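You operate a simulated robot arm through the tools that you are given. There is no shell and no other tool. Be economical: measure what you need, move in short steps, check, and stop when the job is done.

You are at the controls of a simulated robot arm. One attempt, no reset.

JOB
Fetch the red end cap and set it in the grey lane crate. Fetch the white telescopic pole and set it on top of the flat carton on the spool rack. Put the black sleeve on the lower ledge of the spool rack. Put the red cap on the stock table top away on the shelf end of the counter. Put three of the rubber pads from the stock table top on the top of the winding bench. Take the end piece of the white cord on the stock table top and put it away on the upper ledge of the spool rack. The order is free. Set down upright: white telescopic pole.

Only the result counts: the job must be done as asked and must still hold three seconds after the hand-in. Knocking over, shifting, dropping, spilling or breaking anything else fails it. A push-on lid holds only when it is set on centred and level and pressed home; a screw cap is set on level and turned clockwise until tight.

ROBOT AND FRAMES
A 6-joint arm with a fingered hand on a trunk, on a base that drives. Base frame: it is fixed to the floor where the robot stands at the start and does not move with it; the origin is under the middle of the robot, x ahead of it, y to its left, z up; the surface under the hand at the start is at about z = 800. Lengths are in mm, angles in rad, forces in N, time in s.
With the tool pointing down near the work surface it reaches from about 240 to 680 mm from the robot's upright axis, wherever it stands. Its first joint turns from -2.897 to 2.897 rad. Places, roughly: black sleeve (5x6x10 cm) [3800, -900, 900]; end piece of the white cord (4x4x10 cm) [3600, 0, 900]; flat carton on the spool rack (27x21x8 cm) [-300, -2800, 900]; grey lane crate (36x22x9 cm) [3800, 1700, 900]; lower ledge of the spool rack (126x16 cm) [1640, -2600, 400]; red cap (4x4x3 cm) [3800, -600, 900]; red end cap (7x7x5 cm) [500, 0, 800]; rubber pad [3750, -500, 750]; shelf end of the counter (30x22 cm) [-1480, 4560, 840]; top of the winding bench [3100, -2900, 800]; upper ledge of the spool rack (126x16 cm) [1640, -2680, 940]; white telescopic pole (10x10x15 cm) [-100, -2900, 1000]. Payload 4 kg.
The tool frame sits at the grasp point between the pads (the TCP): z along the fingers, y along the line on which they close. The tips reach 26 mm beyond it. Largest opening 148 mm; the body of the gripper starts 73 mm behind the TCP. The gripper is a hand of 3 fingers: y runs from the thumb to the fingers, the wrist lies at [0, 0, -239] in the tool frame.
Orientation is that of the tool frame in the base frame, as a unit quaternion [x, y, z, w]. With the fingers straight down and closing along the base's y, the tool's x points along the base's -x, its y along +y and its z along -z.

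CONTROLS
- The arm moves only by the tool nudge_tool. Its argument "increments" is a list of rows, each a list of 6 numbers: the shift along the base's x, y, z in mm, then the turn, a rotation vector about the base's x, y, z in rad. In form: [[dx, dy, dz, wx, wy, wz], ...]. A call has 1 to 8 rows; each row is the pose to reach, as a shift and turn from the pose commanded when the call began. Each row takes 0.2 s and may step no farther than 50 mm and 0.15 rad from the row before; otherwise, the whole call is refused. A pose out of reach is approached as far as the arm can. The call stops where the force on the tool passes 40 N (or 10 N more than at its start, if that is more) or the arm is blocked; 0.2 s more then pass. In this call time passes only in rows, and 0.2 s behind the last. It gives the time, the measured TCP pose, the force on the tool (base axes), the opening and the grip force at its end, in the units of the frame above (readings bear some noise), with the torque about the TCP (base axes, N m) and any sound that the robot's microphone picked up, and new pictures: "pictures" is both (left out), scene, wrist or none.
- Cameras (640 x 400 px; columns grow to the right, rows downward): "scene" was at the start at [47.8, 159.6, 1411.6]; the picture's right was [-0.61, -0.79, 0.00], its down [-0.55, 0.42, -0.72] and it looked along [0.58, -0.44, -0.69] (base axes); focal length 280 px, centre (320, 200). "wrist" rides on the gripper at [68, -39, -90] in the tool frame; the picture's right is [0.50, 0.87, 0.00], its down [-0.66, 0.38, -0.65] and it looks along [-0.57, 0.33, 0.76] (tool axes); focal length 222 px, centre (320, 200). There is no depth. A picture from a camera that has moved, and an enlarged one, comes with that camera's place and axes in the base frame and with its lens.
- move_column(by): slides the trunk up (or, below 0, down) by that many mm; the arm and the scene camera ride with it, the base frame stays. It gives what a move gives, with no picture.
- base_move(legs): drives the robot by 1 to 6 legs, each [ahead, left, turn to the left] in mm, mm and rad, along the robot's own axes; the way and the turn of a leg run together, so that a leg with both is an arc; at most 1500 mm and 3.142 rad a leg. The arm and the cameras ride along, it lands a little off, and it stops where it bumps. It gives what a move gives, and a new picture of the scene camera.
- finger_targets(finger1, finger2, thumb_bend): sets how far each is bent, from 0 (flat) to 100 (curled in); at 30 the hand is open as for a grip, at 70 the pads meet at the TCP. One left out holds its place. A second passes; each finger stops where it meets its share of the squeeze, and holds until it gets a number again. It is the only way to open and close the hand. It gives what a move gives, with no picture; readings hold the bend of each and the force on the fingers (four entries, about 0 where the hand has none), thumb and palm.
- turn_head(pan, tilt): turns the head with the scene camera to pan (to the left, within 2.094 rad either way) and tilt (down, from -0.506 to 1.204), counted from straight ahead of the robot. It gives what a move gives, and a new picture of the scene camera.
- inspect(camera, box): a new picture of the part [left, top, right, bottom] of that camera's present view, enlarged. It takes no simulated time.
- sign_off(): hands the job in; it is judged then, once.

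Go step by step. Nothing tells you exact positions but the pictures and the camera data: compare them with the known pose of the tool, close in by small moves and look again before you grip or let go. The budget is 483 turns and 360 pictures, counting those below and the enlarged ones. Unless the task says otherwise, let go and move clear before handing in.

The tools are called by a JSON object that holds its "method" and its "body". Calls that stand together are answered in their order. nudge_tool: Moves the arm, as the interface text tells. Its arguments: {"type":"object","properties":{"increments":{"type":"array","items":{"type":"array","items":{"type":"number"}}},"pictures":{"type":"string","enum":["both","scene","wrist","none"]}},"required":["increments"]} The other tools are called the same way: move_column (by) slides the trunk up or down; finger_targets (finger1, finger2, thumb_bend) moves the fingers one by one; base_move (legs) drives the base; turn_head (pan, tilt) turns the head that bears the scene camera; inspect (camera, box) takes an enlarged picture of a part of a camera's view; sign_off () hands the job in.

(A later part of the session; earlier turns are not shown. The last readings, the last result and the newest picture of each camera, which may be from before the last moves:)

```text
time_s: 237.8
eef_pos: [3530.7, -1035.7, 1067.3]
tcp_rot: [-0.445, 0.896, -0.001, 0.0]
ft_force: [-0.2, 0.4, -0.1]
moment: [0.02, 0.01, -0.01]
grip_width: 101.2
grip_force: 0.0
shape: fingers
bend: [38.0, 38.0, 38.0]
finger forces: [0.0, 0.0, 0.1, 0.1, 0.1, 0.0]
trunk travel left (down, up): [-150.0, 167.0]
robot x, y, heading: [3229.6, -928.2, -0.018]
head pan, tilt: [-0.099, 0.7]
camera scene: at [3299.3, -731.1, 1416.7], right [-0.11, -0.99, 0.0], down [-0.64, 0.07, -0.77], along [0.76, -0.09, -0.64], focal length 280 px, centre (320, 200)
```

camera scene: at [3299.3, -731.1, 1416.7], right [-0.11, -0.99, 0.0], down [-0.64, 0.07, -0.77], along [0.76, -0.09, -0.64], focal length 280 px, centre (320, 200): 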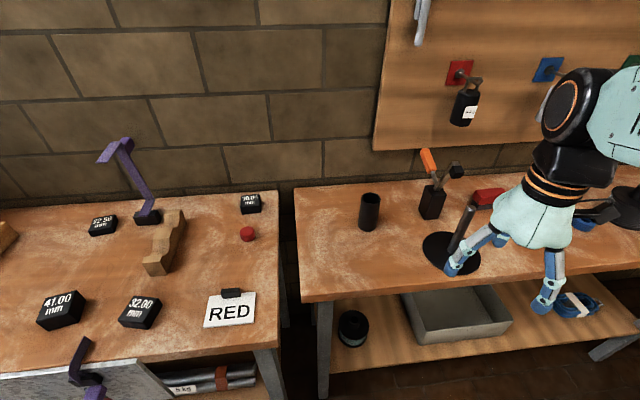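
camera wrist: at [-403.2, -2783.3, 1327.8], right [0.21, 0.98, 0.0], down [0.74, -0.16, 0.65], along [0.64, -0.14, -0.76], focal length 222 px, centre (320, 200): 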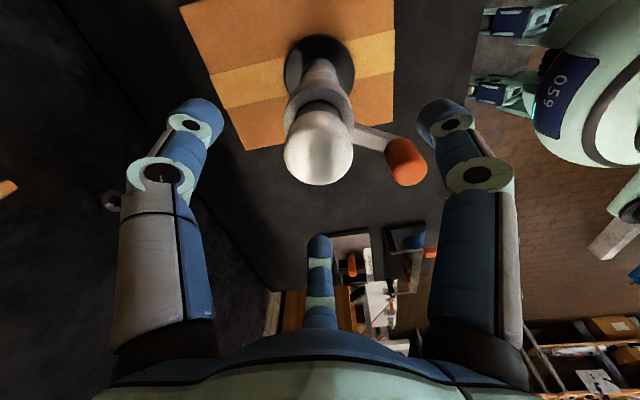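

The sleeve is at about (3837, -929), ~100 mm tall. Moving above it.

{"method": "nudge_tool", "body": {"increments": [[25, 40, 15, 0, 0, 0], [60, 72, 20, 0, 0, 0], [105, 90, 20, 0, 0, 0], [152, 100, 20, 0, 0, 0], [200, 105, 20, 0, 0, 0], [248, 107, 20, 0, 0, 0], [290, 107, 20, 0, 0, 0], [306, 107, 0, 0, 0, 0]], "pictures": "both"}}

```text
time_s: 239.6
eef_pos: [3837.3, -925.0, 1067.7]
tcp_rot: [-0.443, 0.897, 0.0, -0.001]
ft_force: [-0.5, 0.2, 1.0]
moment: [0.01, 0.01, 0.01]
grip_width: 101.4
grip_force: 0.1
shape: fingers
bend: [38.0, 38.0, 38.0]
finger forces: [0.0, 0.2, 0.0, 0.1, 0.0, 0.1]
trunk travel left (down, up): [-150.0, 167.0]
robot x, y, heading: [3232.5, -929.2, -0.022]
head pan, tilt: [-0.099, 0.7]
camera scene: at [3299.5, -731.2, 1416.6], right [-0.11, -0.99, 0.0], down [-0.64, 0.07, -0.76], along [0.76, -0.09, -0.64], focal length 280 px, centre (320, 200)
camera wrist: at [3828.9, -1003.7, 1157.4], right [-0.99, 0.13, 0.0], down [0.1, 0.75, 0.65], along [0.08, 0.65, -0.76], focal length 222 px, centre (320, 200)
```

scene: 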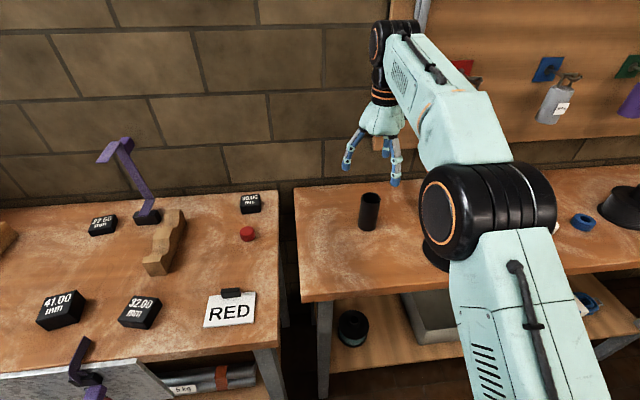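
wrist: 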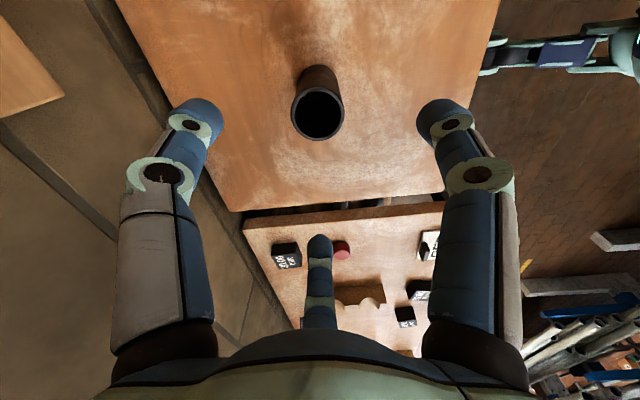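

Aligned. Descending around the sleeve.

{"method": "nudge_tool", "body": {"increments": [[1, -2, -45, 0, 0, 0], [1, -2, -90, 0, 0, 0], [1, -2, -125, 0, 0, 0], [1, -2, -152, 0, 0, 0]], "pictures": "wrist"}}

```text
time_s: 240.6
eef_pos: [3837.3, -930.1, 917.2]
tcp_rot: [-0.444, 0.896, -0.001, 0.001]
ft_force: [0.2, 0.6, -0.6]
moment: [-0.03, -0.02, 0.0]
grip_width: 101.5
grip_force: 0.0
shape: fingers
bend: [38.0, 38.0, 38.0]
finger forces: [0.1, 0.1, 0.0, 0.0, 0.0, 0.0]
trunk travel left (down, up): [-150.0, 167.0]
robot x, y, heading: [3232.0, -930.9, -0.017]
head pan, tilt: [-0.099, 0.7]
camera wrist: at [3827.9, -1008.0, 1006.4], right [-0.99, 0.13, 0.0], down [0.09, 0.75, 0.65], along [0.08, 0.65, -0.76], focal length 222 px, centre (320, 200)
```

wrist: 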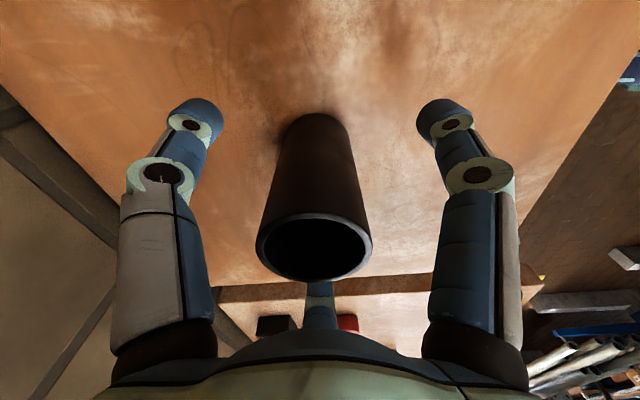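

{"method": "finger_targets", "body": {"finger1": 53, "finger2": 53, "thumb_bend": 53}}

{"method": "finger_targets", "body": {"finger1": 67, "finger2": 67, "thumb_bend": 67}}

{"method": "nudge_tool", "body": {"increments": [[0, 0, 15, 0, 0, 0], [0, 0, 50, 0, 0, 0]], "pictures": "both"}}

```text
time_s: 241.6
eef_pos: [3837.8, -928.9, 918.0]
tcp_rot: [-0.445, 0.896, 0.0, 0.0]
ft_force: [0.6, -0.5, -0.1]
moment: [0.01, -0.01, 0.0]
grip_width: 53.0
grip_force: 0.0
shape: fingers
bend: [53.0, 53.0, 53.0]
finger forces: [0.1, 0.0, 0.1, 0.0, 0.1, 0.0]
trunk travel left (down, up): [-150.0, 167.0]
robot x, y, heading: [3230.3, -928.0, -0.015]
head pan, tilt: [-0.099, 0.7]
```

```text
time_s: 242.6
eef_pos: [3837.8, -929.5, 916.3]
tcp_rot: [-0.445, 0.895, -0.001, -0.001]
ft_force: [0.3, -1.0, -0.1]
moment: [0.0, 0.0, 0.0]
grip_width: 34.4
grip_force: 13.0
shape: fingers
bend: [58.0, 57.0, 61.0]
finger forces: [7.2, 8.7, 0.0, 0.0, 9.8, 0.0]
trunk travel left (down, up): [-150.0, 167.0]
robot x, y, heading: [3227.4, -931.2, -0.017]
head pan, tilt: [-0.099, 0.7]
```

```text
time_s: 243.2
eef_pos: [3834.2, -928.7, 967.2]
tcp_rot: [-0.444, 0.896, -0.001, 0.001]
ft_force: [-0.1, -0.7, -0.5]
moment: [0.01, -0.02, 0.0]
grip_width: 34.2
grip_force: 12.3
shape: fingers
bend: [58.0, 57.0, 61.0]
finger forces: [7.1, 8.6, 0.1, 0.0, 9.7, 0.0]
trunk travel left (down, up): [-150.0, 167.0]
robot x, y, heading: [3229.2, -926.4, -0.016]
head pan, tilt: [-0.099, 0.7]
camera scene: at [3298.9, -731.1, 1416.6], right [-0.11, -0.99, 0.0], down [-0.64, 0.07, -0.77], along [0.76, -0.09, -0.64], focal length 280 px, centre (320, 200)
camera wrist: at [3824.9, -1007.1, 1055.5], right [-0.99, 0.13, 0.0], down [0.09, 0.75, 0.65], along [0.08, 0.65, -0.76], focal length 222 px, centre (320, 200)
```

scene: 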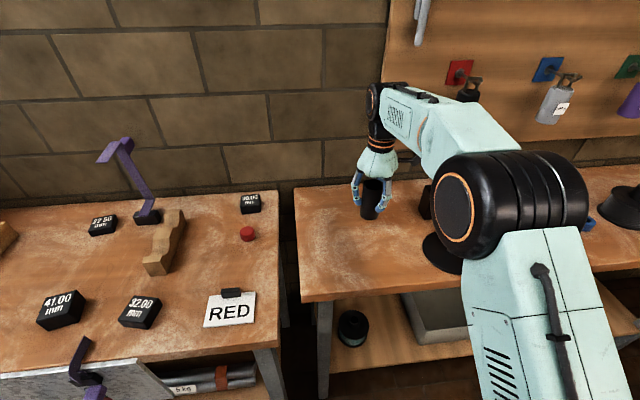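
wrist: 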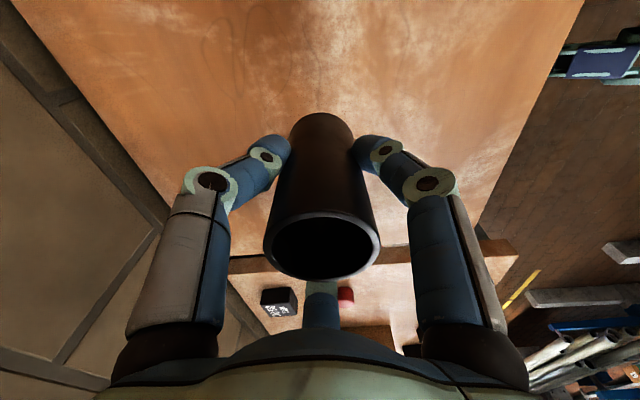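

The sleeve is held. Retracting, then driving to the spool rack's right part where the lower ledge has a free stretch around x≈1360.

{"method": "nudge_tool", "body": {"increments": [[0, 0, 45, 0, 0, 0], [-10, 0, 90, 0, 0, 0], [-55, 0, 105, 0, 0, 0], [-100, 0, 110, 0, 0, 0], [-147, 0, 110, 0, 0, 0], [-194, 0, 110, 0, 0, 0], [-240, 0, 110, 0, 0, 0], [-285, 0, 110, 0, 0, 0]], "pictures": "none"}}

```text
time_s: 245.0
eef_pos: [3552.7, -929.9, 1076.4]
tcp_rot: [-0.444, 0.896, -0.001, 0.0]
ft_force: [0.0, 0.1, -1.6]
moment: [-0.01, -0.02, 0.02]
grip_width: 34.3
grip_force: 12.6
shape: fingers
bend: [58.0, 57.0, 61.0]
finger forces: [7.3, 8.7, 0.1, 0.1, 9.6, 0.0]
trunk travel left (down, up): [-150.0, 167.0]
robot x, y, heading: [3227.2, -932.3, -0.015]
head pan, tilt: [-0.099, 0.7]
```

{"method": "base_move", "body": {"legs": [[-300, 0, 0], [0, 0, -1.555], [500, -740, 0], [500, -780, 0]]}}

{"method": "turn_head", "body": {"pan": 0.0, "tilt": 0.9}}

```text
time_s: 264.5
eef_pos: [1315.1, -2142.8, 1076.3]
tcp_rot: [0.345, 0.938, -0.001, -0.001]
ft_force: [0.1, 0.4, -0.7]
moment: [0.02, -0.03, 0.0]
grip_width: 34.3
grip_force: 12.7
shape: fingers
bend: [58.0, 57.0, 61.0]
finger forces: [7.0, 8.5, 0.1, 0.0, 9.4, 0.0]
trunk travel left (down, up): [-150.0, 167.0]
robot x, y, heading: [1336.3, -1816.8, -1.637]
head pan, tilt: [-0.099, 0.7]
camera scene: at [1528.9, -1897.1, 1416.6], right [-0.99, 0.17, 0.0], down [0.11, 0.64, -0.76], along [-0.13, -0.75, -0.64], focal length 280 px, centre (320, 200)
```

scene: 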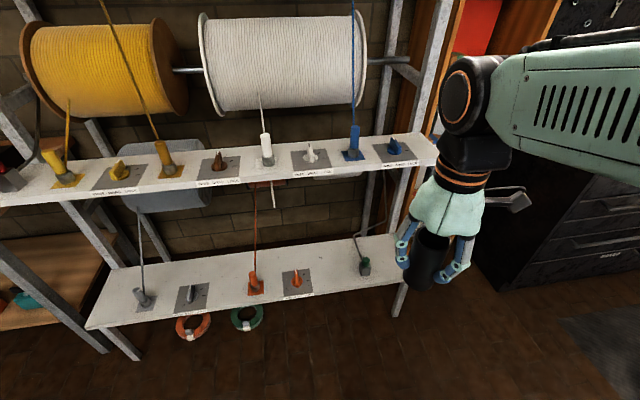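

```text
time_s: 265.2
eef_pos: [1315.5, -2141.8, 1076.9]
tcp_rot: [0.345, 0.939, -0.001, -0.001]
ft_force: [-0.5, 0.4, -1.8]
moment: [0.01, -0.01, 0.0]
grip_width: 34.3
grip_force: 12.8
shape: fingers
bend: [58.0, 57.0, 61.0]
finger forces: [6.9, 8.5, 0.1, 0.0, 9.5, 0.0]
trunk travel left (down, up): [-150.0, 167.0]
robot x, y, heading: [1332.6, -1819.1, -1.642]
head pan, tilt: [0.0, 0.901]
camera scene: at [1538.0, -1888.6, 1400.5], right [-1.0, 0.07, 0.0], down [0.05, 0.78, -0.62], along [-0.04, -0.62, -0.78], focal length 280 px, centre (320, 200)
```

scene: 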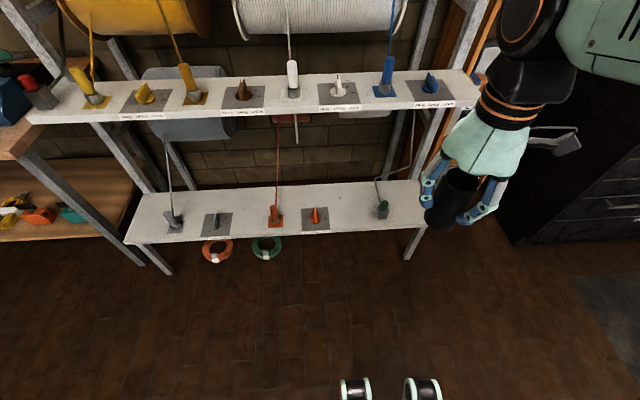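

The cord end still stands neatly in place. The lower ledge is free around x≈1355; I'll line up, lower the trunk, and check again.

{"method": "base_move", "body": {"legs": [[250, 40, 0.07]]}}

{"method": "move_column", "body": {"by": -150}}

{"method": "turn_head", "body": {"pan": -0.1, "tilt": 0.9}}

```text
time_s: 267.1
eef_pos: [1373.1, -2394.3, 1076.3]
tcp_rot: [0.311, 0.95, 0.001, 0.0]
ft_force: [-0.3, -0.3, -0.7]
moment: [0.0, 0.03, 0.02]
grip_width: 34.1
grip_force: 12.5
shape: fingers
bend: [58.0, 57.0, 61.0]
finger forces: [7.1, 8.5, 0.0, 0.1, 9.4, 0.1]
trunk travel left (down, up): [-150.0, 167.0]
robot x, y, heading: [1361.5, -2071.4, -1.567]
head pan, tilt: [0.0, 0.901]
camera scene: at [1574.7, -2126.0, 1400.4], right [-1.0, 0.0, 0.0], down [0.0, 0.78, -0.62], along [0.0, -0.62, -0.78], focal length 280 px, centre (320, 200)
```

scene: 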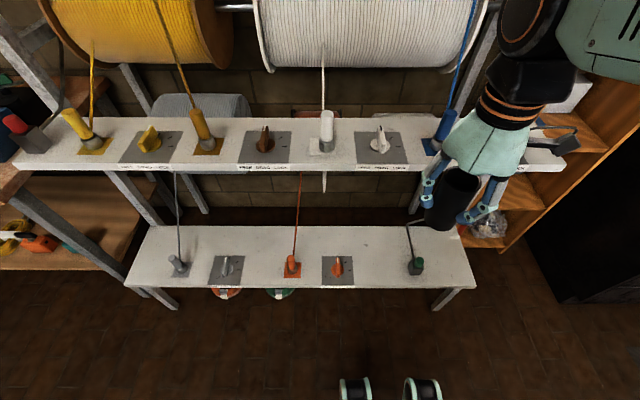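

```text
time_s: 268.8
eef_pos: [1371.6, -2393.9, 926.9]
tcp_rot: [0.31, 0.951, -0.001, 0.0]
ft_force: [0.6, 0.1, -0.5]
moment: [-0.02, -0.01, -0.06]
grip_width: 34.1
grip_force: 12.3
shape: fingers
bend: [58.0, 57.0, 61.0]
finger forces: [7.0, 8.4, 0.1, 0.1, 9.5, 0.0]
trunk travel left (down, up): [0.0, 317.0]
robot x, y, heading: [1364.2, -2063.7, -1.57]
head pan, tilt: [0.0, 0.901]
```

```text
time_s: 269.5
eef_pos: [1371.6, -2393.9, 927.7]
tcp_rot: [0.311, 0.951, -0.001, 0.0]
ft_force: [0.4, -0.8, -0.9]
moment: [0.0, -0.02, 0.01]
grip_width: 34.0
grip_force: 12.4
shape: fingers
bend: [58.0, 57.0, 61.0]
finger forces: [7.1, 8.5, 0.0, 0.0, 9.3, 0.1]
trunk travel left (down, up): [0.0, 317.0]
robot x, y, heading: [1362.5, -2070.3, -1.568]
head pan, tilt: [-0.099, 0.901]
camera scene: at [1567.3, -2167.5, 1248.8], right [-1.0, 0.1, 0.0], down [0.07, 0.78, -0.62], along [-0.06, -0.62, -0.78], focal length 280 px, centre (320, 200)
```

scene: 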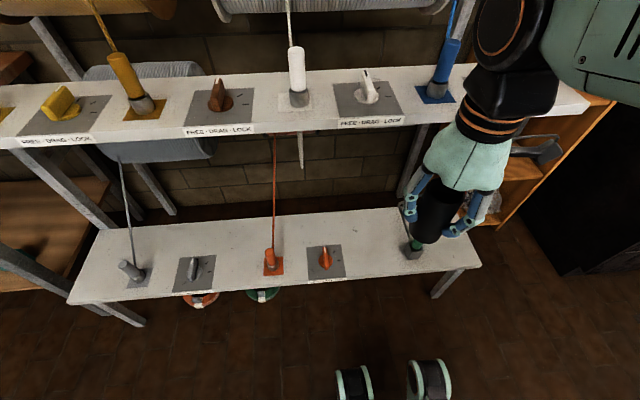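

I'll descend in front of the ledges, staying well clear of the upper one.

{"method": "nudge_tool", "body": {"increments": [[0, 0, -45, 0, 0, 0], [-5, 0, -90, 0, 0, 0], [-10, 0, -135, 0, 0, 0], [-15, 0, -180, 0, 0, 0], [-17, -10, -225, 0, 0, 0], [-17, -20, -270, 0, 0, 0]], "pictures": "scene"}}

```text
time_s: 270.9
eef_pos: [1353.3, -2414.1, 660.1]
tcp_rot: [0.311, 0.95, -0.001, -0.001]
ft_force: [-0.2, 0.6, -0.9]
moment: [0.01, -0.03, -0.01]
grip_width: 34.1
grip_force: 12.4
shape: fingers
bend: [58.0, 57.0, 61.0]
finger forces: [7.0, 8.5, 0.0, 0.0, 9.4, 0.0]
trunk travel left (down, up): [0.0, 317.0]
robot x, y, heading: [1364.5, -2070.7, -1.568]
head pan, tilt: [-0.099, 0.901]
camera scene: at [1567.3, -2167.8, 1248.8], right [-1.0, 0.1, 0.0], down [0.07, 0.78, -0.62], along [-0.06, -0.62, -0.78], focal length 280 px, centre (320, 200)
```

scene: 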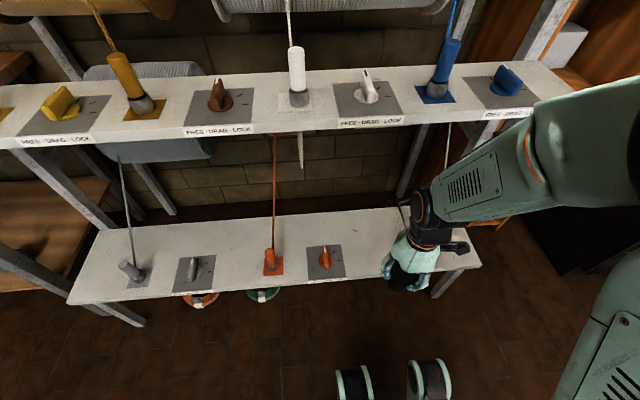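

{"method": "nudge_tool", "body": {"increments": [[0, -10, -45, 0, 0, 0], [0, -20, -90, 0, 0, 0], [0, -30, -130, 0, 0, 0], [0, -40, -150, 0, 0, 0]], "pictures": "both"}}

```text
time_s: 271.9
eef_pos: [1353.4, -2453.0, 506.6]
tcp_rot: [0.311, 0.95, -0.001, 0.0]
ft_force: [0.0, -0.8, -0.6]
moment: [0.04, 0.0, 0.01]
grip_width: 34.0
grip_force: 12.5
shape: fingers
bend: [58.0, 57.0, 61.0]
finger forces: [7.0, 8.5, 0.0, 0.0, 9.5, 0.0]
trunk travel left (down, up): [0.0, 317.0]
robot x, y, heading: [1360.5, -2071.0, -1.566]
head pan, tilt: [-0.099, 0.901]
camera scene: at [1567.3, -2167.6, 1248.8], right [-1.0, 0.1, 0.0], down [0.07, 0.78, -0.62], along [-0.06, -0.62, -0.78], focal length 280 px, centre (320, 200)
camera wrist: at [1276.7, -2445.9, 596.3], right [0.11, 0.99, 0.0], down [0.75, -0.08, 0.65], along [0.65, -0.07, -0.76], focal length 222 px, centre (320, 200)
```

scene: 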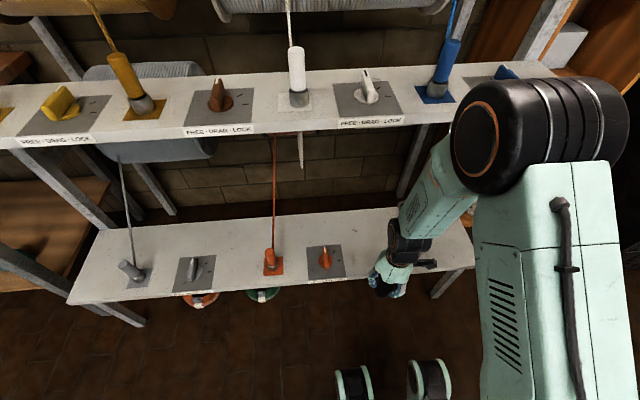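
wrist: 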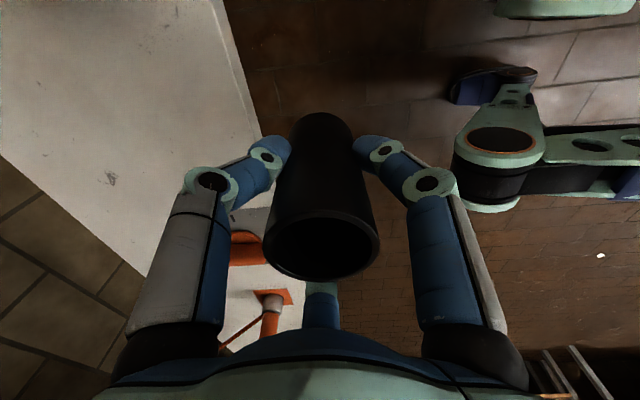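

The elbow gets close to the upper ledge, so I'll back the base by 80 mm to straighten the arm before reaching in.

{"method": "base_move", "body": {"legs": [[-80, 0, 0]]}}

{"method": "nudge_tool", "body": {"increments": [[0, -45, 0, 0, 0, 0], [0, -90, 0, 0, 0, 0], [0, -135, 0, 0, 0, 0]], "pictures": "both"}}

```text
time_s: 272.9
eef_pos: [1354.2, -2371.8, 509.1]
tcp_rot: [0.31, 0.951, 0.0, 0.0]
ft_force: [0.7, 0.0, -1.3]
moment: [-0.01, -0.04, -0.03]
grip_width: 33.5
grip_force: 12.5
shape: fingers
bend: [58.0, 57.0, 61.0]
finger forces: [7.1, 8.5, 0.1, 0.1, 9.4, 0.1]
trunk travel left (down, up): [0.0, 317.0]
robot x, y, heading: [1364.4, -1988.8, -1.567]
head pan, tilt: [-0.099, 0.901]
camera scene: at [1567.1, -2087.0, 1248.8], right [-1.0, 0.09, 0.0], down [0.07, 0.78, -0.62], along [-0.06, -0.62, -0.78], focal length 280 px, centre (320, 200)
```

scene: 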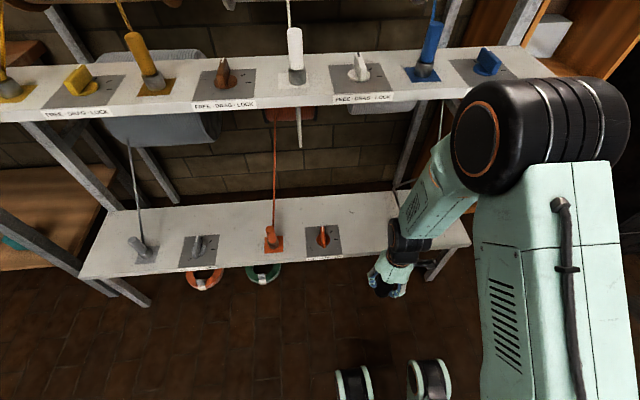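

```text
time_s: 273.7
eef_pos: [1352.7, -2508.0, 508.1]
tcp_rot: [0.31, 0.951, 0.0, 0.0]
ft_force: [0.2, -0.4, -0.1]
moment: [0.01, 0.02, -0.06]
grip_width: 33.7
grip_force: 12.4
shape: fingers
bend: [58.0, 57.0, 61.0]
finger forces: [7.2, 8.5, 0.0, 0.0, 9.4, 0.0]
trunk travel left (down, up): [0.0, 317.0]
robot x, y, heading: [1360.0, -1989.8, -1.565]
head pan, tilt: [-0.099, 0.901]
camera scene: at [1567.1, -2087.4, 1248.8], right [-1.0, 0.09, 0.0], down [0.07, 0.78, -0.62], along [-0.06, -0.62, -0.78], focal length 280 px, centre (320, 200)
camera wrist: at [1276.0, -2501.1, 596.4], right [0.11, 0.99, 0.0], down [0.75, -0.08, 0.65], along [0.65, -0.07, -0.76], focal length 222 px, centre (320, 200)
```

scene: 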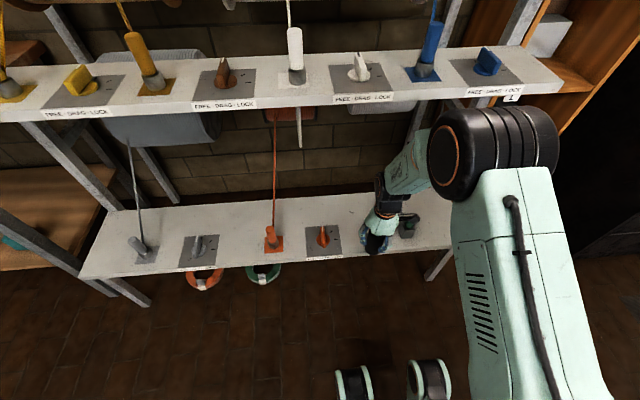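
wrist: 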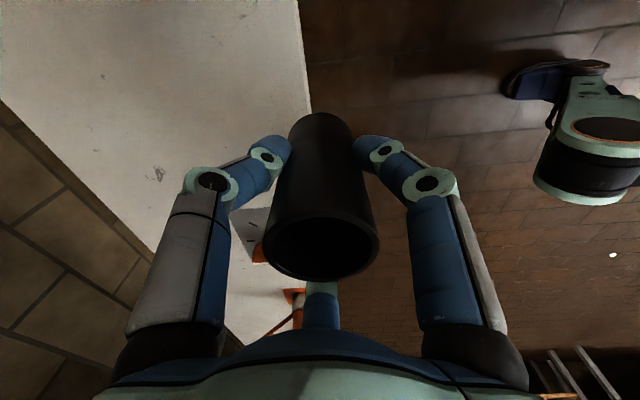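

The ledge front is at y≈-2517. Moving in another 80 mm.

{"method": "nudge_tool", "body": {"increments": [[0, -40, 0, 0, 0, 0], [0, -78, 0, 0, 0, 0]], "pictures": "both"}}

```text
time_s: 274.3
eef_pos: [1357.0, -2585.6, 506.3]
tcp_rot: [0.31, 0.951, -0.001, 0.0]
ft_force: [0.1, -0.8, -1.2]
moment: [0.04, 0.0, -0.03]
grip_width: 33.7
grip_force: 12.0
shape: fingers
bend: [58.0, 57.0, 61.0]
finger forces: [7.1, 8.4, 0.0, 0.1, 9.3, 0.0]
trunk travel left (down, up): [0.0, 317.0]
robot x, y, heading: [1364.8, -1990.3, -1.564]
head pan, tilt: [-0.099, 0.901]
camera scene: at [1567.1, -2087.5, 1248.8], right [-1.0, 0.09, 0.0], down [0.07, 0.78, -0.62], along [-0.06, -0.62, -0.78], focal length 280 px, centre (320, 200)
camera wrist: at [1279.4, -2578.5, 595.9], right [0.11, 0.99, 0.0], down [0.75, -0.08, 0.65], along [0.65, -0.07, -0.76], focal length 222 px, centre (320, 200)
```

scene: 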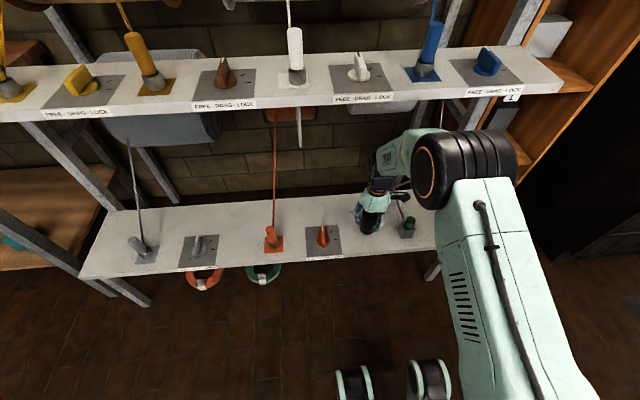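
wrist: 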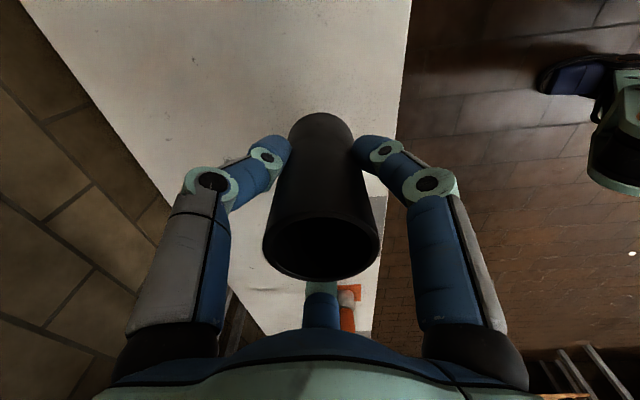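

Centred over the ledge. Lowering to contact.

{"method": "nudge_tool", "body": {"increments": [[0, -3, -15, 0, 0, 0], [0, -3, -24, 0, 0, 0], [0, -3, -29, 0, 0, 0], [0, -3, -33, 0, 0, 0], [0, -3, -37, 0, 0, 0], [0, -3, -41, 0, 0, 0]], "pictures": "wrist"}}

```text
time_s: 275.7
eef_pos: [1353.7, -2587.9, 466.7]
tcp_rot: [0.31, 0.951, -0.001, 0.0]
ft_force: [-1.1, 0.0, 2.9]
moment: [0.04, 0.01, -0.01]
grip_width: 33.8
grip_force: 12.9
shape: fingers
bend: [58.0, 57.0, 61.0]
finger forces: [7.5, 8.7, 0.0, 0.0, 9.7, 0.0]
trunk travel left (down, up): [0.0, 317.0]
robot x, y, heading: [1362.0, -1989.1, -1.567]
head pan, tilt: [-0.099, 0.901]
camera wrist: at [1276.8, -2581.2, 556.2], right [0.11, 0.99, 0.0], down [0.75, -0.08, 0.65], along [0.65, -0.07, -0.76], focal length 222 px, centre (320, 200)
```

wrist: 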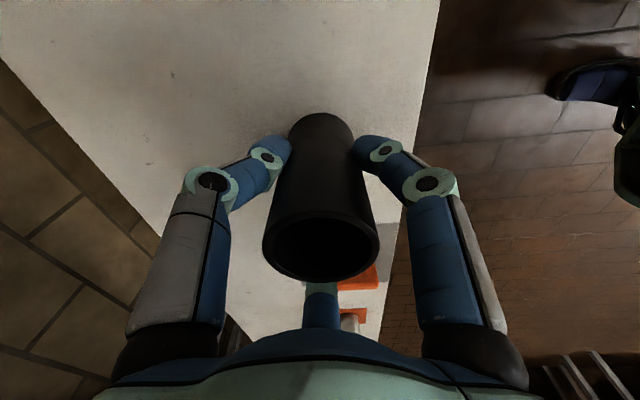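

Contact. Releasing and lifting off.

{"method": "nudge_tool", "body": {"increments": [[0, 0, -1.5, 0, 0, 0]], "pictures": "none"}}

{"method": "finger_targets", "body": {"finger1": 54, "finger2": 54, "thumb_bend": 57}}

{"method": "finger_targets", "body": {"finger1": 42, "finger2": 42, "thumb_bend": 42}}

{"method": "nudge_tool", "body": {"increments": [[0, 0, 20, 0, 0, 0], [0, 0, 45, 0, 0, 0], [0, 0, 75, 0, 0, 0]], "pictures": "both"}}

```text
time_s: 276.1
eef_pos: [1353.5, -2588.4, 465.5]
tcp_rot: [0.31, 0.951, -0.002, 0.0]
ft_force: [1.0, 1.0, 13.9]
moment: [0.05, -0.08, 0.0]
grip_width: 33.7
grip_force: 13.9
shape: fingers
bend: [58.0, 57.0, 61.0]
finger forces: [8.5, 9.9, 0.0, 0.0, 10.3, 0.1]
trunk travel left (down, up): [0.0, 317.0]
robot x, y, heading: [1367.6, -1987.7, -1.568]
head pan, tilt: [-0.099, 0.901]
```

```text
time_s: 277.1
eef_pos: [1352.1, -2588.1, 464.5]
tcp_rot: [0.31, 0.951, -0.001, 0.0]
ft_force: [0.1, -0.4, 0.5]
moment: [0.0, -0.01, 0.0]
grip_width: 45.2
grip_force: 0.1
shape: fingers
bend: [54.0, 54.0, 56.0]
finger forces: [0.1, 0.0, 0.1, 0.1, 0.0, 0.0]
trunk travel left (down, up): [0.0, 317.0]
robot x, y, heading: [1361.2, -1988.9, -1.566]
head pan, tilt: [-0.099, 0.901]
```

```text
time_s: 278.1
eef_pos: [1353.5, -2588.8, 464.9]
tcp_rot: [0.31, 0.951, 0.0, 0.0]
ft_force: [0.1, 0.3, -0.4]
moment: [0.01, -0.01, 0.02]
grip_width: 88.1
grip_force: 0.0
shape: fingers
bend: [42.0, 42.0, 42.0]
finger forces: [0.0, 0.0, 0.0, 0.0, 0.0, 0.1]
trunk travel left (down, up): [0.0, 317.0]
robot x, y, heading: [1364.3, -1989.7, -1.565]
head pan, tilt: [-0.099, 0.901]
```

```text
time_s: 278.9
eef_pos: [1351.4, -2588.0, 538.1]
tcp_rot: [0.31, 0.951, 0.0, 0.0]
ft_force: [0.5, 0.4, 0.5]
moment: [0.0, 0.03, -0.02]
grip_width: 88.2
grip_force: 0.1
shape: fingers
bend: [42.0, 42.0, 42.0]
finger forces: [0.1, 0.0, 0.0, 0.1, 0.0, 0.0]
trunk travel left (down, up): [0.0, 317.0]
robot x, y, heading: [1364.2, -1987.5, -1.563]
head pan, tilt: [-0.099, 0.901]
camera scene: at [1567.1, -2087.2, 1248.8], right [-1.0, 0.09, 0.0], down [0.07, 0.78, -0.62], along [-0.06, -0.62, -0.78], focal length 280 px, centre (320, 200)
camera wrist: at [1274.3, -2581.0, 627.1], right [0.11, 0.99, 0.0], down [0.75, -0.08, 0.65], along [0.65, -0.07, -0.76], focal length 222 px, centre (320, 200)
```

scene: 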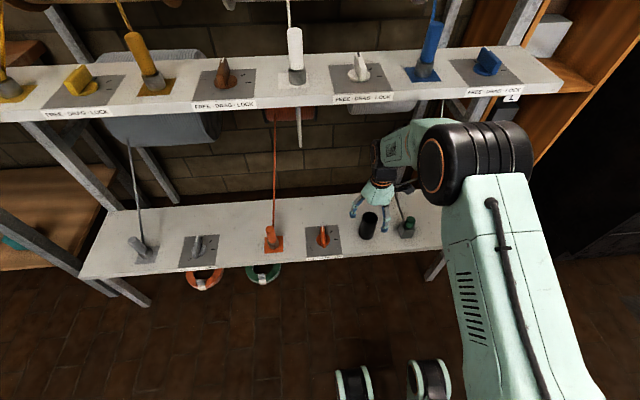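
wrist: 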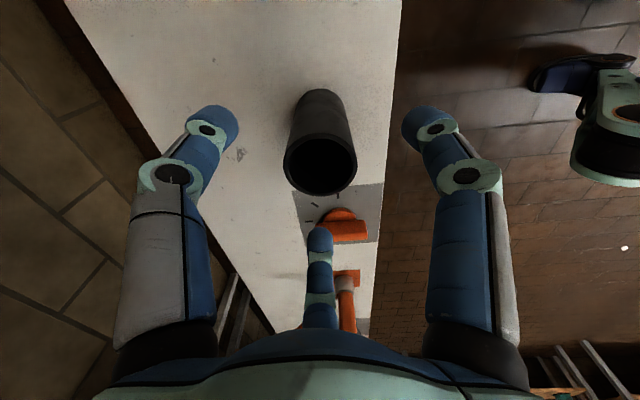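

The sleeve stands on the lower ledge. Withdrawing straight back, then raising.

{"method": "nudge_tool", "body": {"increments": [[0, 10, 15, 0, 0, 0], [0, 50, 20, 0, 0, 0], [0, 95, 20, 0, 0, 0], [0, 140, 30, 0, 0, 0], [0, 185, 45, 0, 0, 0], [0, 225, 70, 0, 0, 0]], "pictures": "scene"}}

```text
time_s: 280.3
eef_pos: [1353.2, -2366.0, 613.6]
tcp_rot: [0.309, 0.951, -0.001, -0.001]
ft_force: [0.9, -0.3, 0.2]
moment: [0.01, -0.02, 0.02]
grip_width: 88.2
grip_force: 0.0
shape: fingers
bend: [42.0, 42.0, 42.0]
finger forces: [0.0, 0.0, 0.1, 0.0, 0.1, 0.0]
trunk travel left (down, up): [0.0, 317.0]
robot x, y, heading: [1361.2, -1989.3, -1.567]
head pan, tilt: [-0.099, 0.901]
camera scene: at [1567.1, -2086.9, 1248.8], right [-1.0, 0.09, 0.0], down [0.07, 0.78, -0.62], along [-0.06, -0.62, -0.78], focal length 280 px, centre (320, 200)
```

scene: 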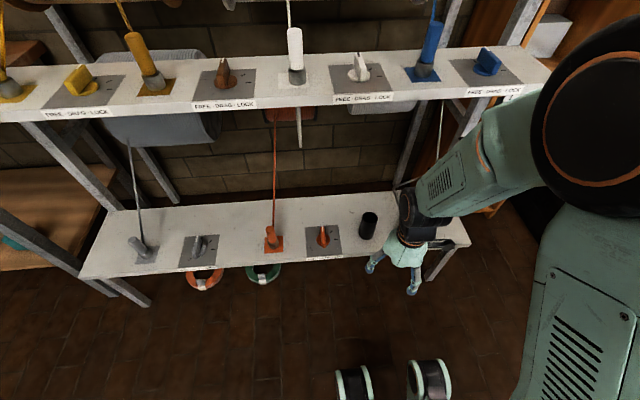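

{"method": "nudge_tool", "body": {"increments": [[0, 20, 45, 0, 0, 0], [0, 35, 90, 0, 0, 0], [0, 50, 135, 0, 0, 0], [0, 60, 180, 0, 0, 0], [0, 65, 225, 0, 0, 0], [0, 65, 270, 0, 0, 0]], "pictures": "none"}}

{"method": "move_column", "body": {"by": 150}}

{"method": "base_move", "body": {"legs": [[-350, 0, 0], [0, 1450, 0]]}}

```text
time_s: 281.7
eef_pos: [1352.4, -2297.5, 880.2]
tcp_rot: [0.31, 0.951, 0.0, -0.001]
ft_force: [-0.5, -0.9, 0.3]
moment: [0.01, 0.0, 0.01]
grip_width: 88.3
grip_force: 0.2
shape: fingers
bend: [42.0, 42.0, 42.0]
finger forces: [0.0, 0.0, 0.0, 0.0, 0.0, 0.0]
trunk travel left (down, up): [0.0, 317.0]
robot x, y, heading: [1364.1, -1986.4, -1.566]
head pan, tilt: [-0.099, 0.901]
```

```text
time_s: 283.5
eef_pos: [1353.8, -2299.1, 1030.3]
tcp_rot: [0.31, 0.951, -0.001, 0.0]
ft_force: [0.3, -0.5, 0.7]
moment: [0.04, -0.01, 0.0]
grip_width: 88.2
grip_force: 0.0
shape: fingers
bend: [42.0, 42.0, 42.0]
finger forces: [0.0, 0.1, 0.1, 0.0, 0.0, 0.0]
trunk travel left (down, up): [-150.0, 167.0]
robot x, y, heading: [1363.1, -1991.1, -1.563]
head pan, tilt: [-0.099, 0.901]
```

```text
time_s: 298.3
eef_pos: [2801.5, -1949.7, 1031.2]
tcp_rot: [0.317, 0.949, -0.002, -0.001]
ft_force: [-0.7, -0.5, -0.1]
moment: [0.02, -0.03, -0.02]
grip_width: 88.3
grip_force: 0.2
shape: fingers
bend: [42.0, 42.0, 42.0]
finger forces: [0.0, 0.1, 0.0, 0.0, 0.0, 0.1]
trunk travel left (down, up): [-150.0, 167.0]
robot x, y, heading: [2819.9, -1640.5, -1.58]
head pan, tilt: [-0.099, 0.901]
camera scene: at [3017.9, -1698.1, 1400.5], right [-0.99, 0.11, 0.0], down [0.09, 0.78, -0.62], along [-0.07, -0.62, -0.78], focal length 280 px, centre (320, 200)
```

scene: 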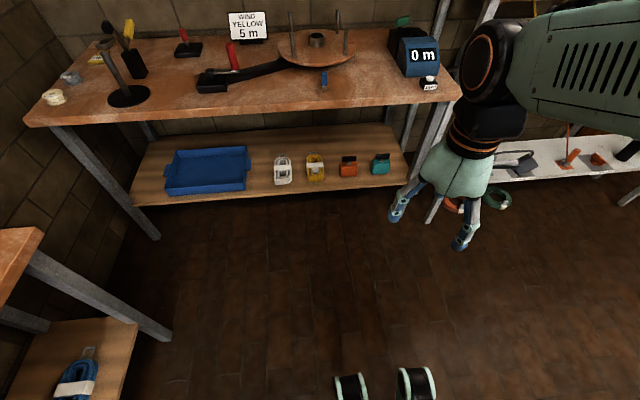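

The winding bench has a free front strip around y≈-2620, x 2900–3450. Now to the stock table for the pads.

{"method": "base_move", "body": {"legs": [[0, 0, 1.58], [250, 1290, 0]]}}

{"method": "turn_head", "body": {"pan": 0.0, "tilt": 0.6}}

```text
time_s: 314.0
eef_pos: [3325.6, -308.3, 1029.5]
tcp_rot: [-0.465, 0.885, 0.0, 0.0]
ft_force: [-0.7, -0.1, -0.4]
moment: [0.01, -0.02, -0.02]
grip_width: 88.3
grip_force: 0.0
shape: fingers
bend: [42.0, 42.0, 42.0]
finger forces: [0.0, 0.1, 0.0, 0.1, 0.0, 0.0]
trunk travel left (down, up): [-150.0, 167.0]
robot x, y, heading: [3016.9, -305.8, 0.031]
head pan, tilt: [-0.099, 0.901]
camera scene: at [3066.8, -101.8, 1400.5], right [-0.07, -1.0, 0.0], down [-0.78, 0.05, -0.62], along [0.62, -0.04, -0.78], focal length 280 px, centre (320, 200)
```

scene: 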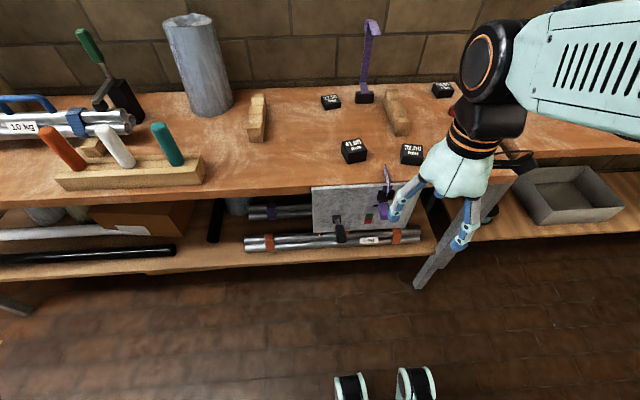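

```text
time_s: 314.8
eef_pos: [3326.1, -307.8, 1030.9]
tcp_rot: [-0.465, 0.885, 0.0, 0.0]
ft_force: [0.0, 0.1, 0.1]
moment: [0.01, 0.03, 0.02]
grip_width: 88.2
grip_force: 0.0
shape: fingers
bend: [42.0, 42.0, 42.0]
finger forces: [0.0, 0.1, 0.0, 0.0, 0.0, 0.0]
trunk travel left (down, up): [-150.0, 167.0]
robot x, y, heading: [3015.4, -304.6, 0.033]
head pan, tilt: [0.0, 0.6]
camera scene: at [3079.9, -94.0, 1425.2], right [0.03, -1.0, 0.0], down [-0.57, -0.02, -0.82], along [0.82, 0.03, -0.57], focal length 280 px, centre (320, 200)
```

scene: 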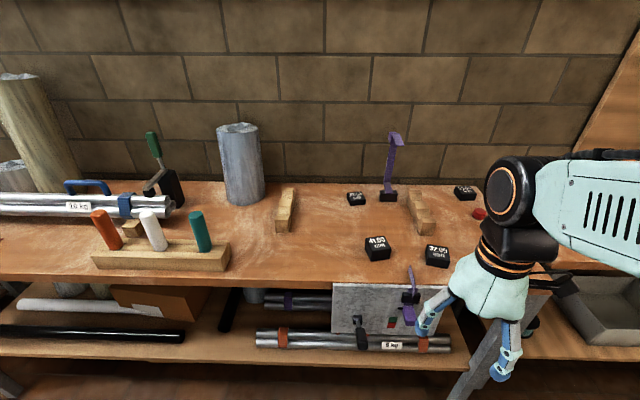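

{"method": "inspect", "body": {"camera": "scene", "box": [320, 120, 500, 360]}}

```text
1.67 times, centred on (410, 240) of scene
camera zoom: at [3079.9, -94.0, 1425.2], right [0.03, -1.0, 0.0], down [-0.57, -0.02, -0.82], along [0.82, 0.03, -0.57], focal length 466 px, centre (170, 133)
```

zoom: 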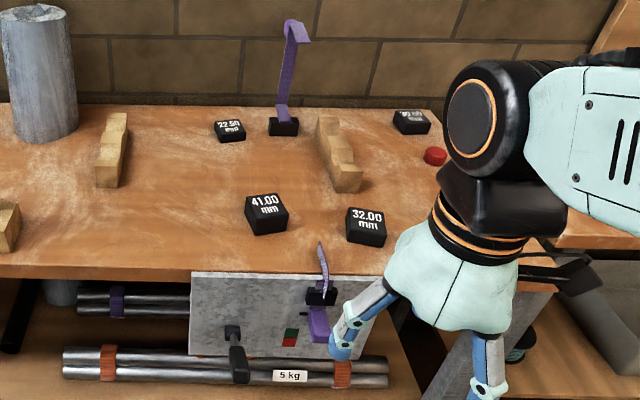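

I take the black labelled blocks to be the rubber pads. I'll move up to the 32 mm one near (3635, -390) first.

{"method": "base_move", "body": {"legs": [[130, -50, -0.03]]}}

{"method": "nudge_tool", "body": {"increments": [[30, -5, 0, 0, 0, 0], [75, -10, 0, 0, 0, 0], [120, -15, 0, 0, 0, 0], [165, -20, 0, 0, 0, 0]], "pictures": "both"}}

```text
time_s: 316.2
eef_pos: [3459.3, -364.5, 1029.3]
tcp_rot: [-0.452, 0.892, 0.0, 0.0]
ft_force: [-0.3, 0.2, -0.3]
moment: [0.04, 0.03, -0.03]
grip_width: 88.0
grip_force: 0.0
shape: fingers
bend: [42.0, 42.0, 42.0]
finger forces: [0.0, 0.1, 0.1, 0.0, 0.1, 0.1]
trunk travel left (down, up): [-150.0, 167.0]
robot x, y, heading: [3150.6, -351.1, 0.001]
head pan, tilt: [0.0, 0.6]
camera scene: at [3220.1, -144.1, 1425.3], right [0.0, -1.0, 0.0], down [-0.57, 0.0, -0.82], along [0.82, 0.0, -0.57], focal length 280 px, centre (320, 200)
```

scene: 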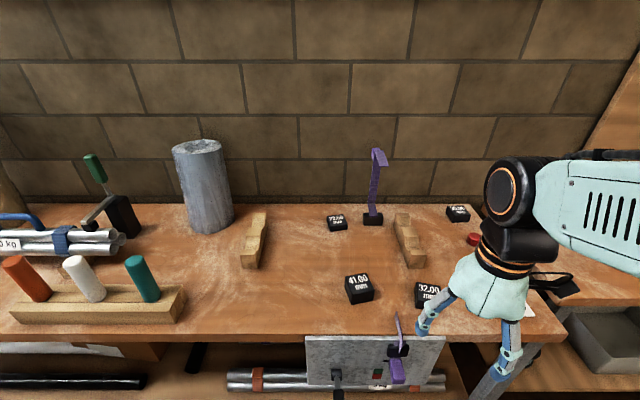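

```text
time_s: 317.2
eef_pos: [3626.0, -384.3, 1027.1]
tcp_rot: [-0.451, 0.893, 0.0, 0.001]
ft_force: [-0.7, 0.6, 0.7]
moment: [0.03, 0.02, 0.01]
grip_width: 88.2
grip_force: 0.1
shape: fingers
bend: [42.0, 42.0, 42.0]
finger forces: [0.1, 0.0, 0.1, 0.0, 0.1, 0.0]
trunk travel left (down, up): [-150.0, 167.0]
robot x, y, heading: [3149.3, -353.0, -0.002]
head pan, tilt: [0.0, 0.6]
camera scene: at [3220.4, -143.9, 1425.2], right [0.0, -1.0, 0.0], down [-0.57, 0.0, -0.82], along [0.82, 0.0, -0.57], focal length 280 px, centre (320, 200)
camera wrist: at [3618.6, -462.4, 1115.1], right [-0.99, 0.11, 0.0], down [0.08, 0.75, 0.65], along [0.07, 0.65, -0.76], focal length 222 px, centre (320, 200)
```

scene: 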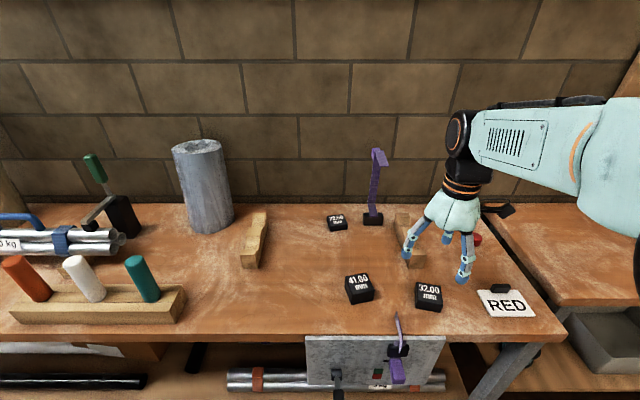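
wrist: 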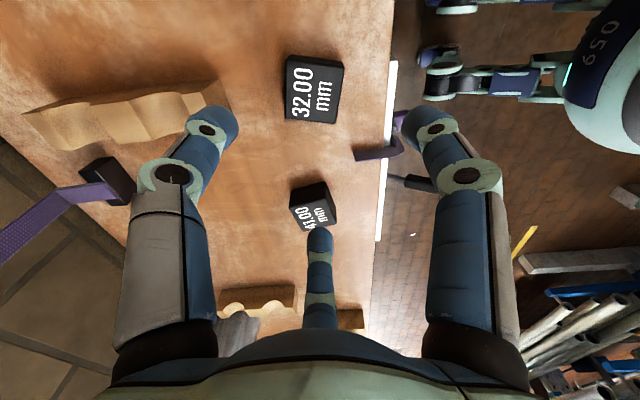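

The pad is at about (3631, -401), about 50 mm square and aligned with the axes. I'll rotate the hand so the thumb faces one side squarely, and centre on it.

{"method": "nudge_tool", "body": {"increments": [[1, -5, 0, 0, 0, -0.135], [3, -10, 0, 0, 0, -0.27], [5, -15, -10, 0, 0, -0.405], [5, -17, -30, 0, 0, -0.54], [5, -17, -50, 0, 0, -0.675], [5, -17, -60, 0, 0, -0.81], [5, -17, -70, 0, 0, -0.935]], "pictures": "wrist"}}

```text
time_s: 318.8
eef_pos: [3629.6, -401.4, 960.3]
tcp_rot: [-0.001, 1.0, -0.001, 0.001]
ft_force: [0.5, -0.4, 0.2]
moment: [0.01, 0.02, 0.0]
grip_width: 88.3
grip_force: 0.1
shape: fingers
bend: [42.0, 42.0, 42.0]
finger forces: [0.0, 0.0, 0.0, 0.1, 0.0, 0.0]
trunk travel left (down, up): [-150.0, 167.0]
robot x, y, heading: [3151.2, -352.3, -0.002]
head pan, tilt: [0.0, 0.6]
camera wrist: at [3563.0, -441.5, 1048.8], right [-0.5, 0.87, 0.0], down [0.66, 0.38, 0.65], along [0.57, 0.33, -0.76], focal length 222 px, centre (320, 200)
```

wrist: 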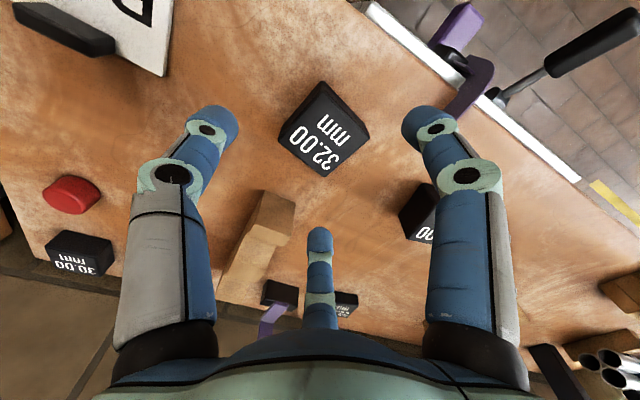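

{"method": "nudge_tool", "body": {"increments": [[-4, 0, -40, 0, 0, 0], [-4, 0, -72, 0, 0, 0]], "pictures": "both"}}

```text
time_s: 319.4
eef_pos: [3627.7, -403.5, 887.9]
tcp_rot: [-0.001, 1.0, -0.001, 0.0]
ft_force: [0.2, -0.5, 0.3]
moment: [-0.01, -0.02, -0.01]
grip_width: 88.3
grip_force: 0.0
shape: fingers
bend: [42.0, 42.0, 42.0]
finger forces: [0.1, 0.0, 0.0, 0.0, 0.0, 0.0]
trunk travel left (down, up): [-150.0, 167.0]
robot x, y, heading: [3152.3, -352.7, 0.003]
head pan, tilt: [0.0, 0.6]
camera scene: at [3219.4, -143.9, 1425.2], right [0.0, -1.0, 0.0], down [-0.57, 0.0, -0.82], along [0.82, 0.0, -0.57], focal length 280 px, centre (320, 200)
camera wrist: at [3559.7, -443.7, 977.1], right [-0.5, 0.87, 0.0], down [0.65, 0.38, 0.65], along [0.57, 0.33, -0.76], focal length 222 px, centre (320, 200)
```

scene: 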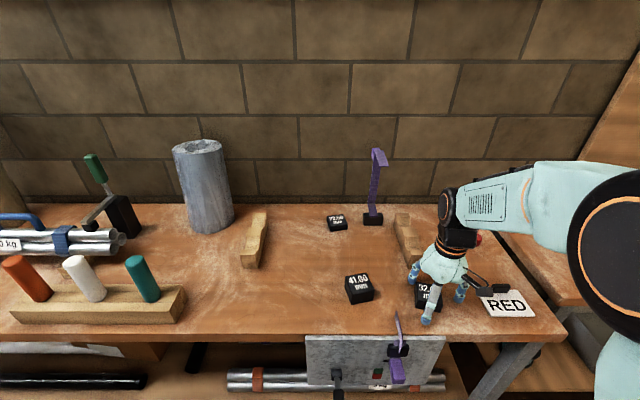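
wrist: 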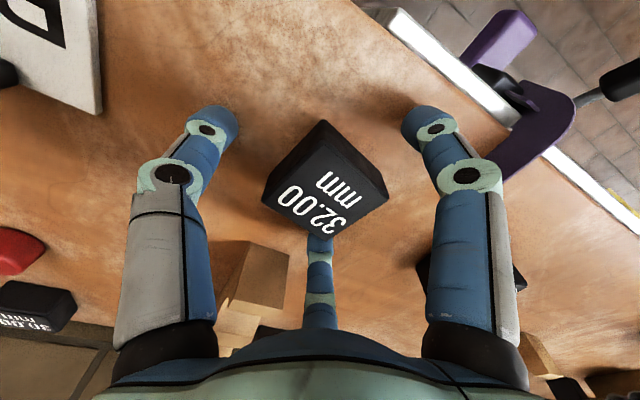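

{"method": "nudge_tool", "body": {"increments": [[-1, 2, -8, 0, 0, 0]], "pictures": "none"}}

{"method": "finger_targets", "body": {"finger1": 53, "finger2": 53, "thumb_bend": 53}}

{"method": "inspect", "body": {"camera": "wrist", "box": [0, 0, 640, 400]}}

```text
time_s: 319.8
eef_pos: [3624.3, -401.6, 881.0]
tcp_rot: [-0.001, 1.0, -0.001, 0.002]
ft_force: [2.3, -1.9, 13.1]
moment: [0.35, 0.54, 0.0]
grip_width: 88.4
grip_force: 6.4
shape: fingers
bend: [42.0, 42.0, 42.0]
finger forces: [11.6, 0.7, 0.0, 0.0, 0.2, 0.0]
trunk travel left (down, up): [-150.0, 167.0]
robot x, y, heading: [3147.4, -354.2, 0.003]
head pan, tilt: [0.0, 0.6]
```

```text
time_s: 320.6
eef_pos: [3625.8, -400.6, 884.0]
tcp_rot: [-0.001, 1.0, 0.0, 0.003]
ft_force: [-2.9, 1.7, 16.3]
moment: [0.43, 0.65, 0.03]
grip_width: 62.0
grip_force: 8.3
shape: fingers
bend: [48.0, 52.0, 53.0]
finger forces: [13.4, 1.9, 0.1, 0.1, 1.6, 0.0]
trunk travel left (down, up): [-150.0, 167.0]
robot x, y, heading: [3147.3, -352.3, 0.005]
head pan, tilt: [0.0, 0.6]
stopped: the force on the tool passed its limit at 41 N (the readings are from after the stop); the commanded pose is now the measured one
```

```text
1.00 times, centred on (320, 200) of wrist (not enlarged: the box is as wide or as high as the picture)
camera zoom: at [3557.9, -440.9, 972.4], right [-0.5, 0.87, 0.0], down [0.65, 0.38, 0.66], along [0.57, 0.33, -0.75], focal length 222 px, centre (320, 200)
```

zoom: 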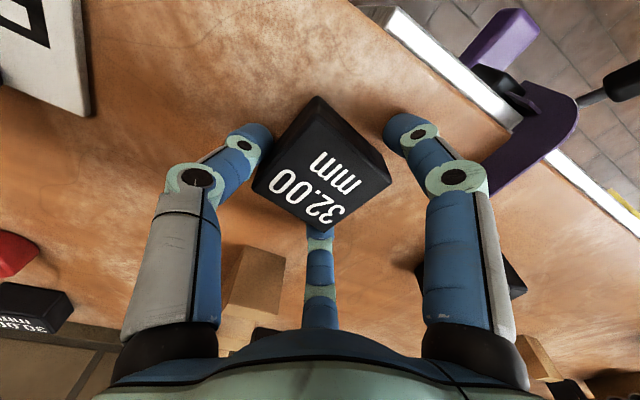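

The fingertips press on the table; I'll rise 6 mm and close.

{"method": "nudge_tool", "body": {"increments": [[0, 0, 4, 0, 0, 0]], "pictures": "none"}}

{"method": "finger_targets", "body": {"finger1": 67, "finger2": 67, "thumb_bend": 67}}

{"method": "inspect", "body": {"camera": "wrist", "box": [0, 0, 640, 400]}}

```text
time_s: 321.0
eef_pos: [3624.9, -400.1, 886.1]
tcp_rot: [0.0, 1.0, -0.002, 0.001]
ft_force: [0.4, 0.1, -0.4]
moment: [0.0, -0.03, 0.02]
grip_width: 55.1
grip_force: 1.2
shape: fingers
bend: [52.0, 52.0, 53.0]
finger forces: [0.8, 0.8, 0.1, 0.0, 0.5, 0.0]
trunk travel left (down, up): [-150.0, 167.0]
robot x, y, heading: [3149.5, -352.1, 0.005]
head pan, tilt: [0.0, 0.6]
```

```text
time_s: 322.0
eef_pos: [3625.4, -401.0, 886.3]
tcp_rot: [-0.001, 1.0, -0.001, 0.002]
ft_force: [0.1, -0.4, -1.2]
moment: [-0.02, -0.01, 0.01]
grip_width: 49.8
grip_force: 15.3
shape: fingers
bend: [51.0, 56.0, 59.0]
finger forces: [11.4, 7.6, 0.1, 0.0, 11.3, 0.1]
trunk travel left (down, up): [-150.0, 167.0]
robot x, y, heading: [3147.9, -355.8, -0.002]
head pan, tilt: [0.0, 0.6]
```

```text
1.00 times, centred on (320, 200) of wrist (not enlarged: the box is as wide or as high as the picture)
camera zoom: at [3558.5, -441.0, 975.6], right [-0.5, 0.87, 0.0], down [0.65, 0.38, 0.66], along [0.57, 0.33, -0.75], focal length 222 px, centre (320, 200)
```

zoom: 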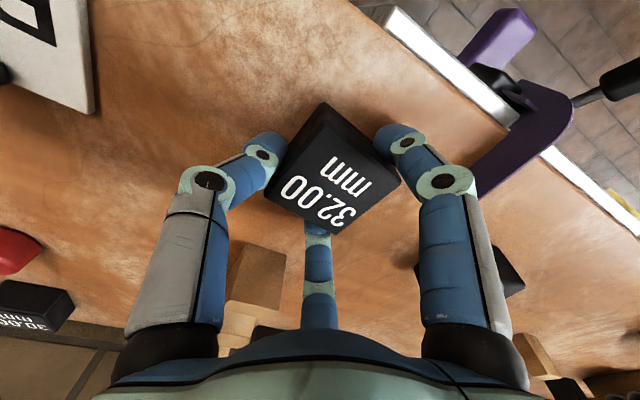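

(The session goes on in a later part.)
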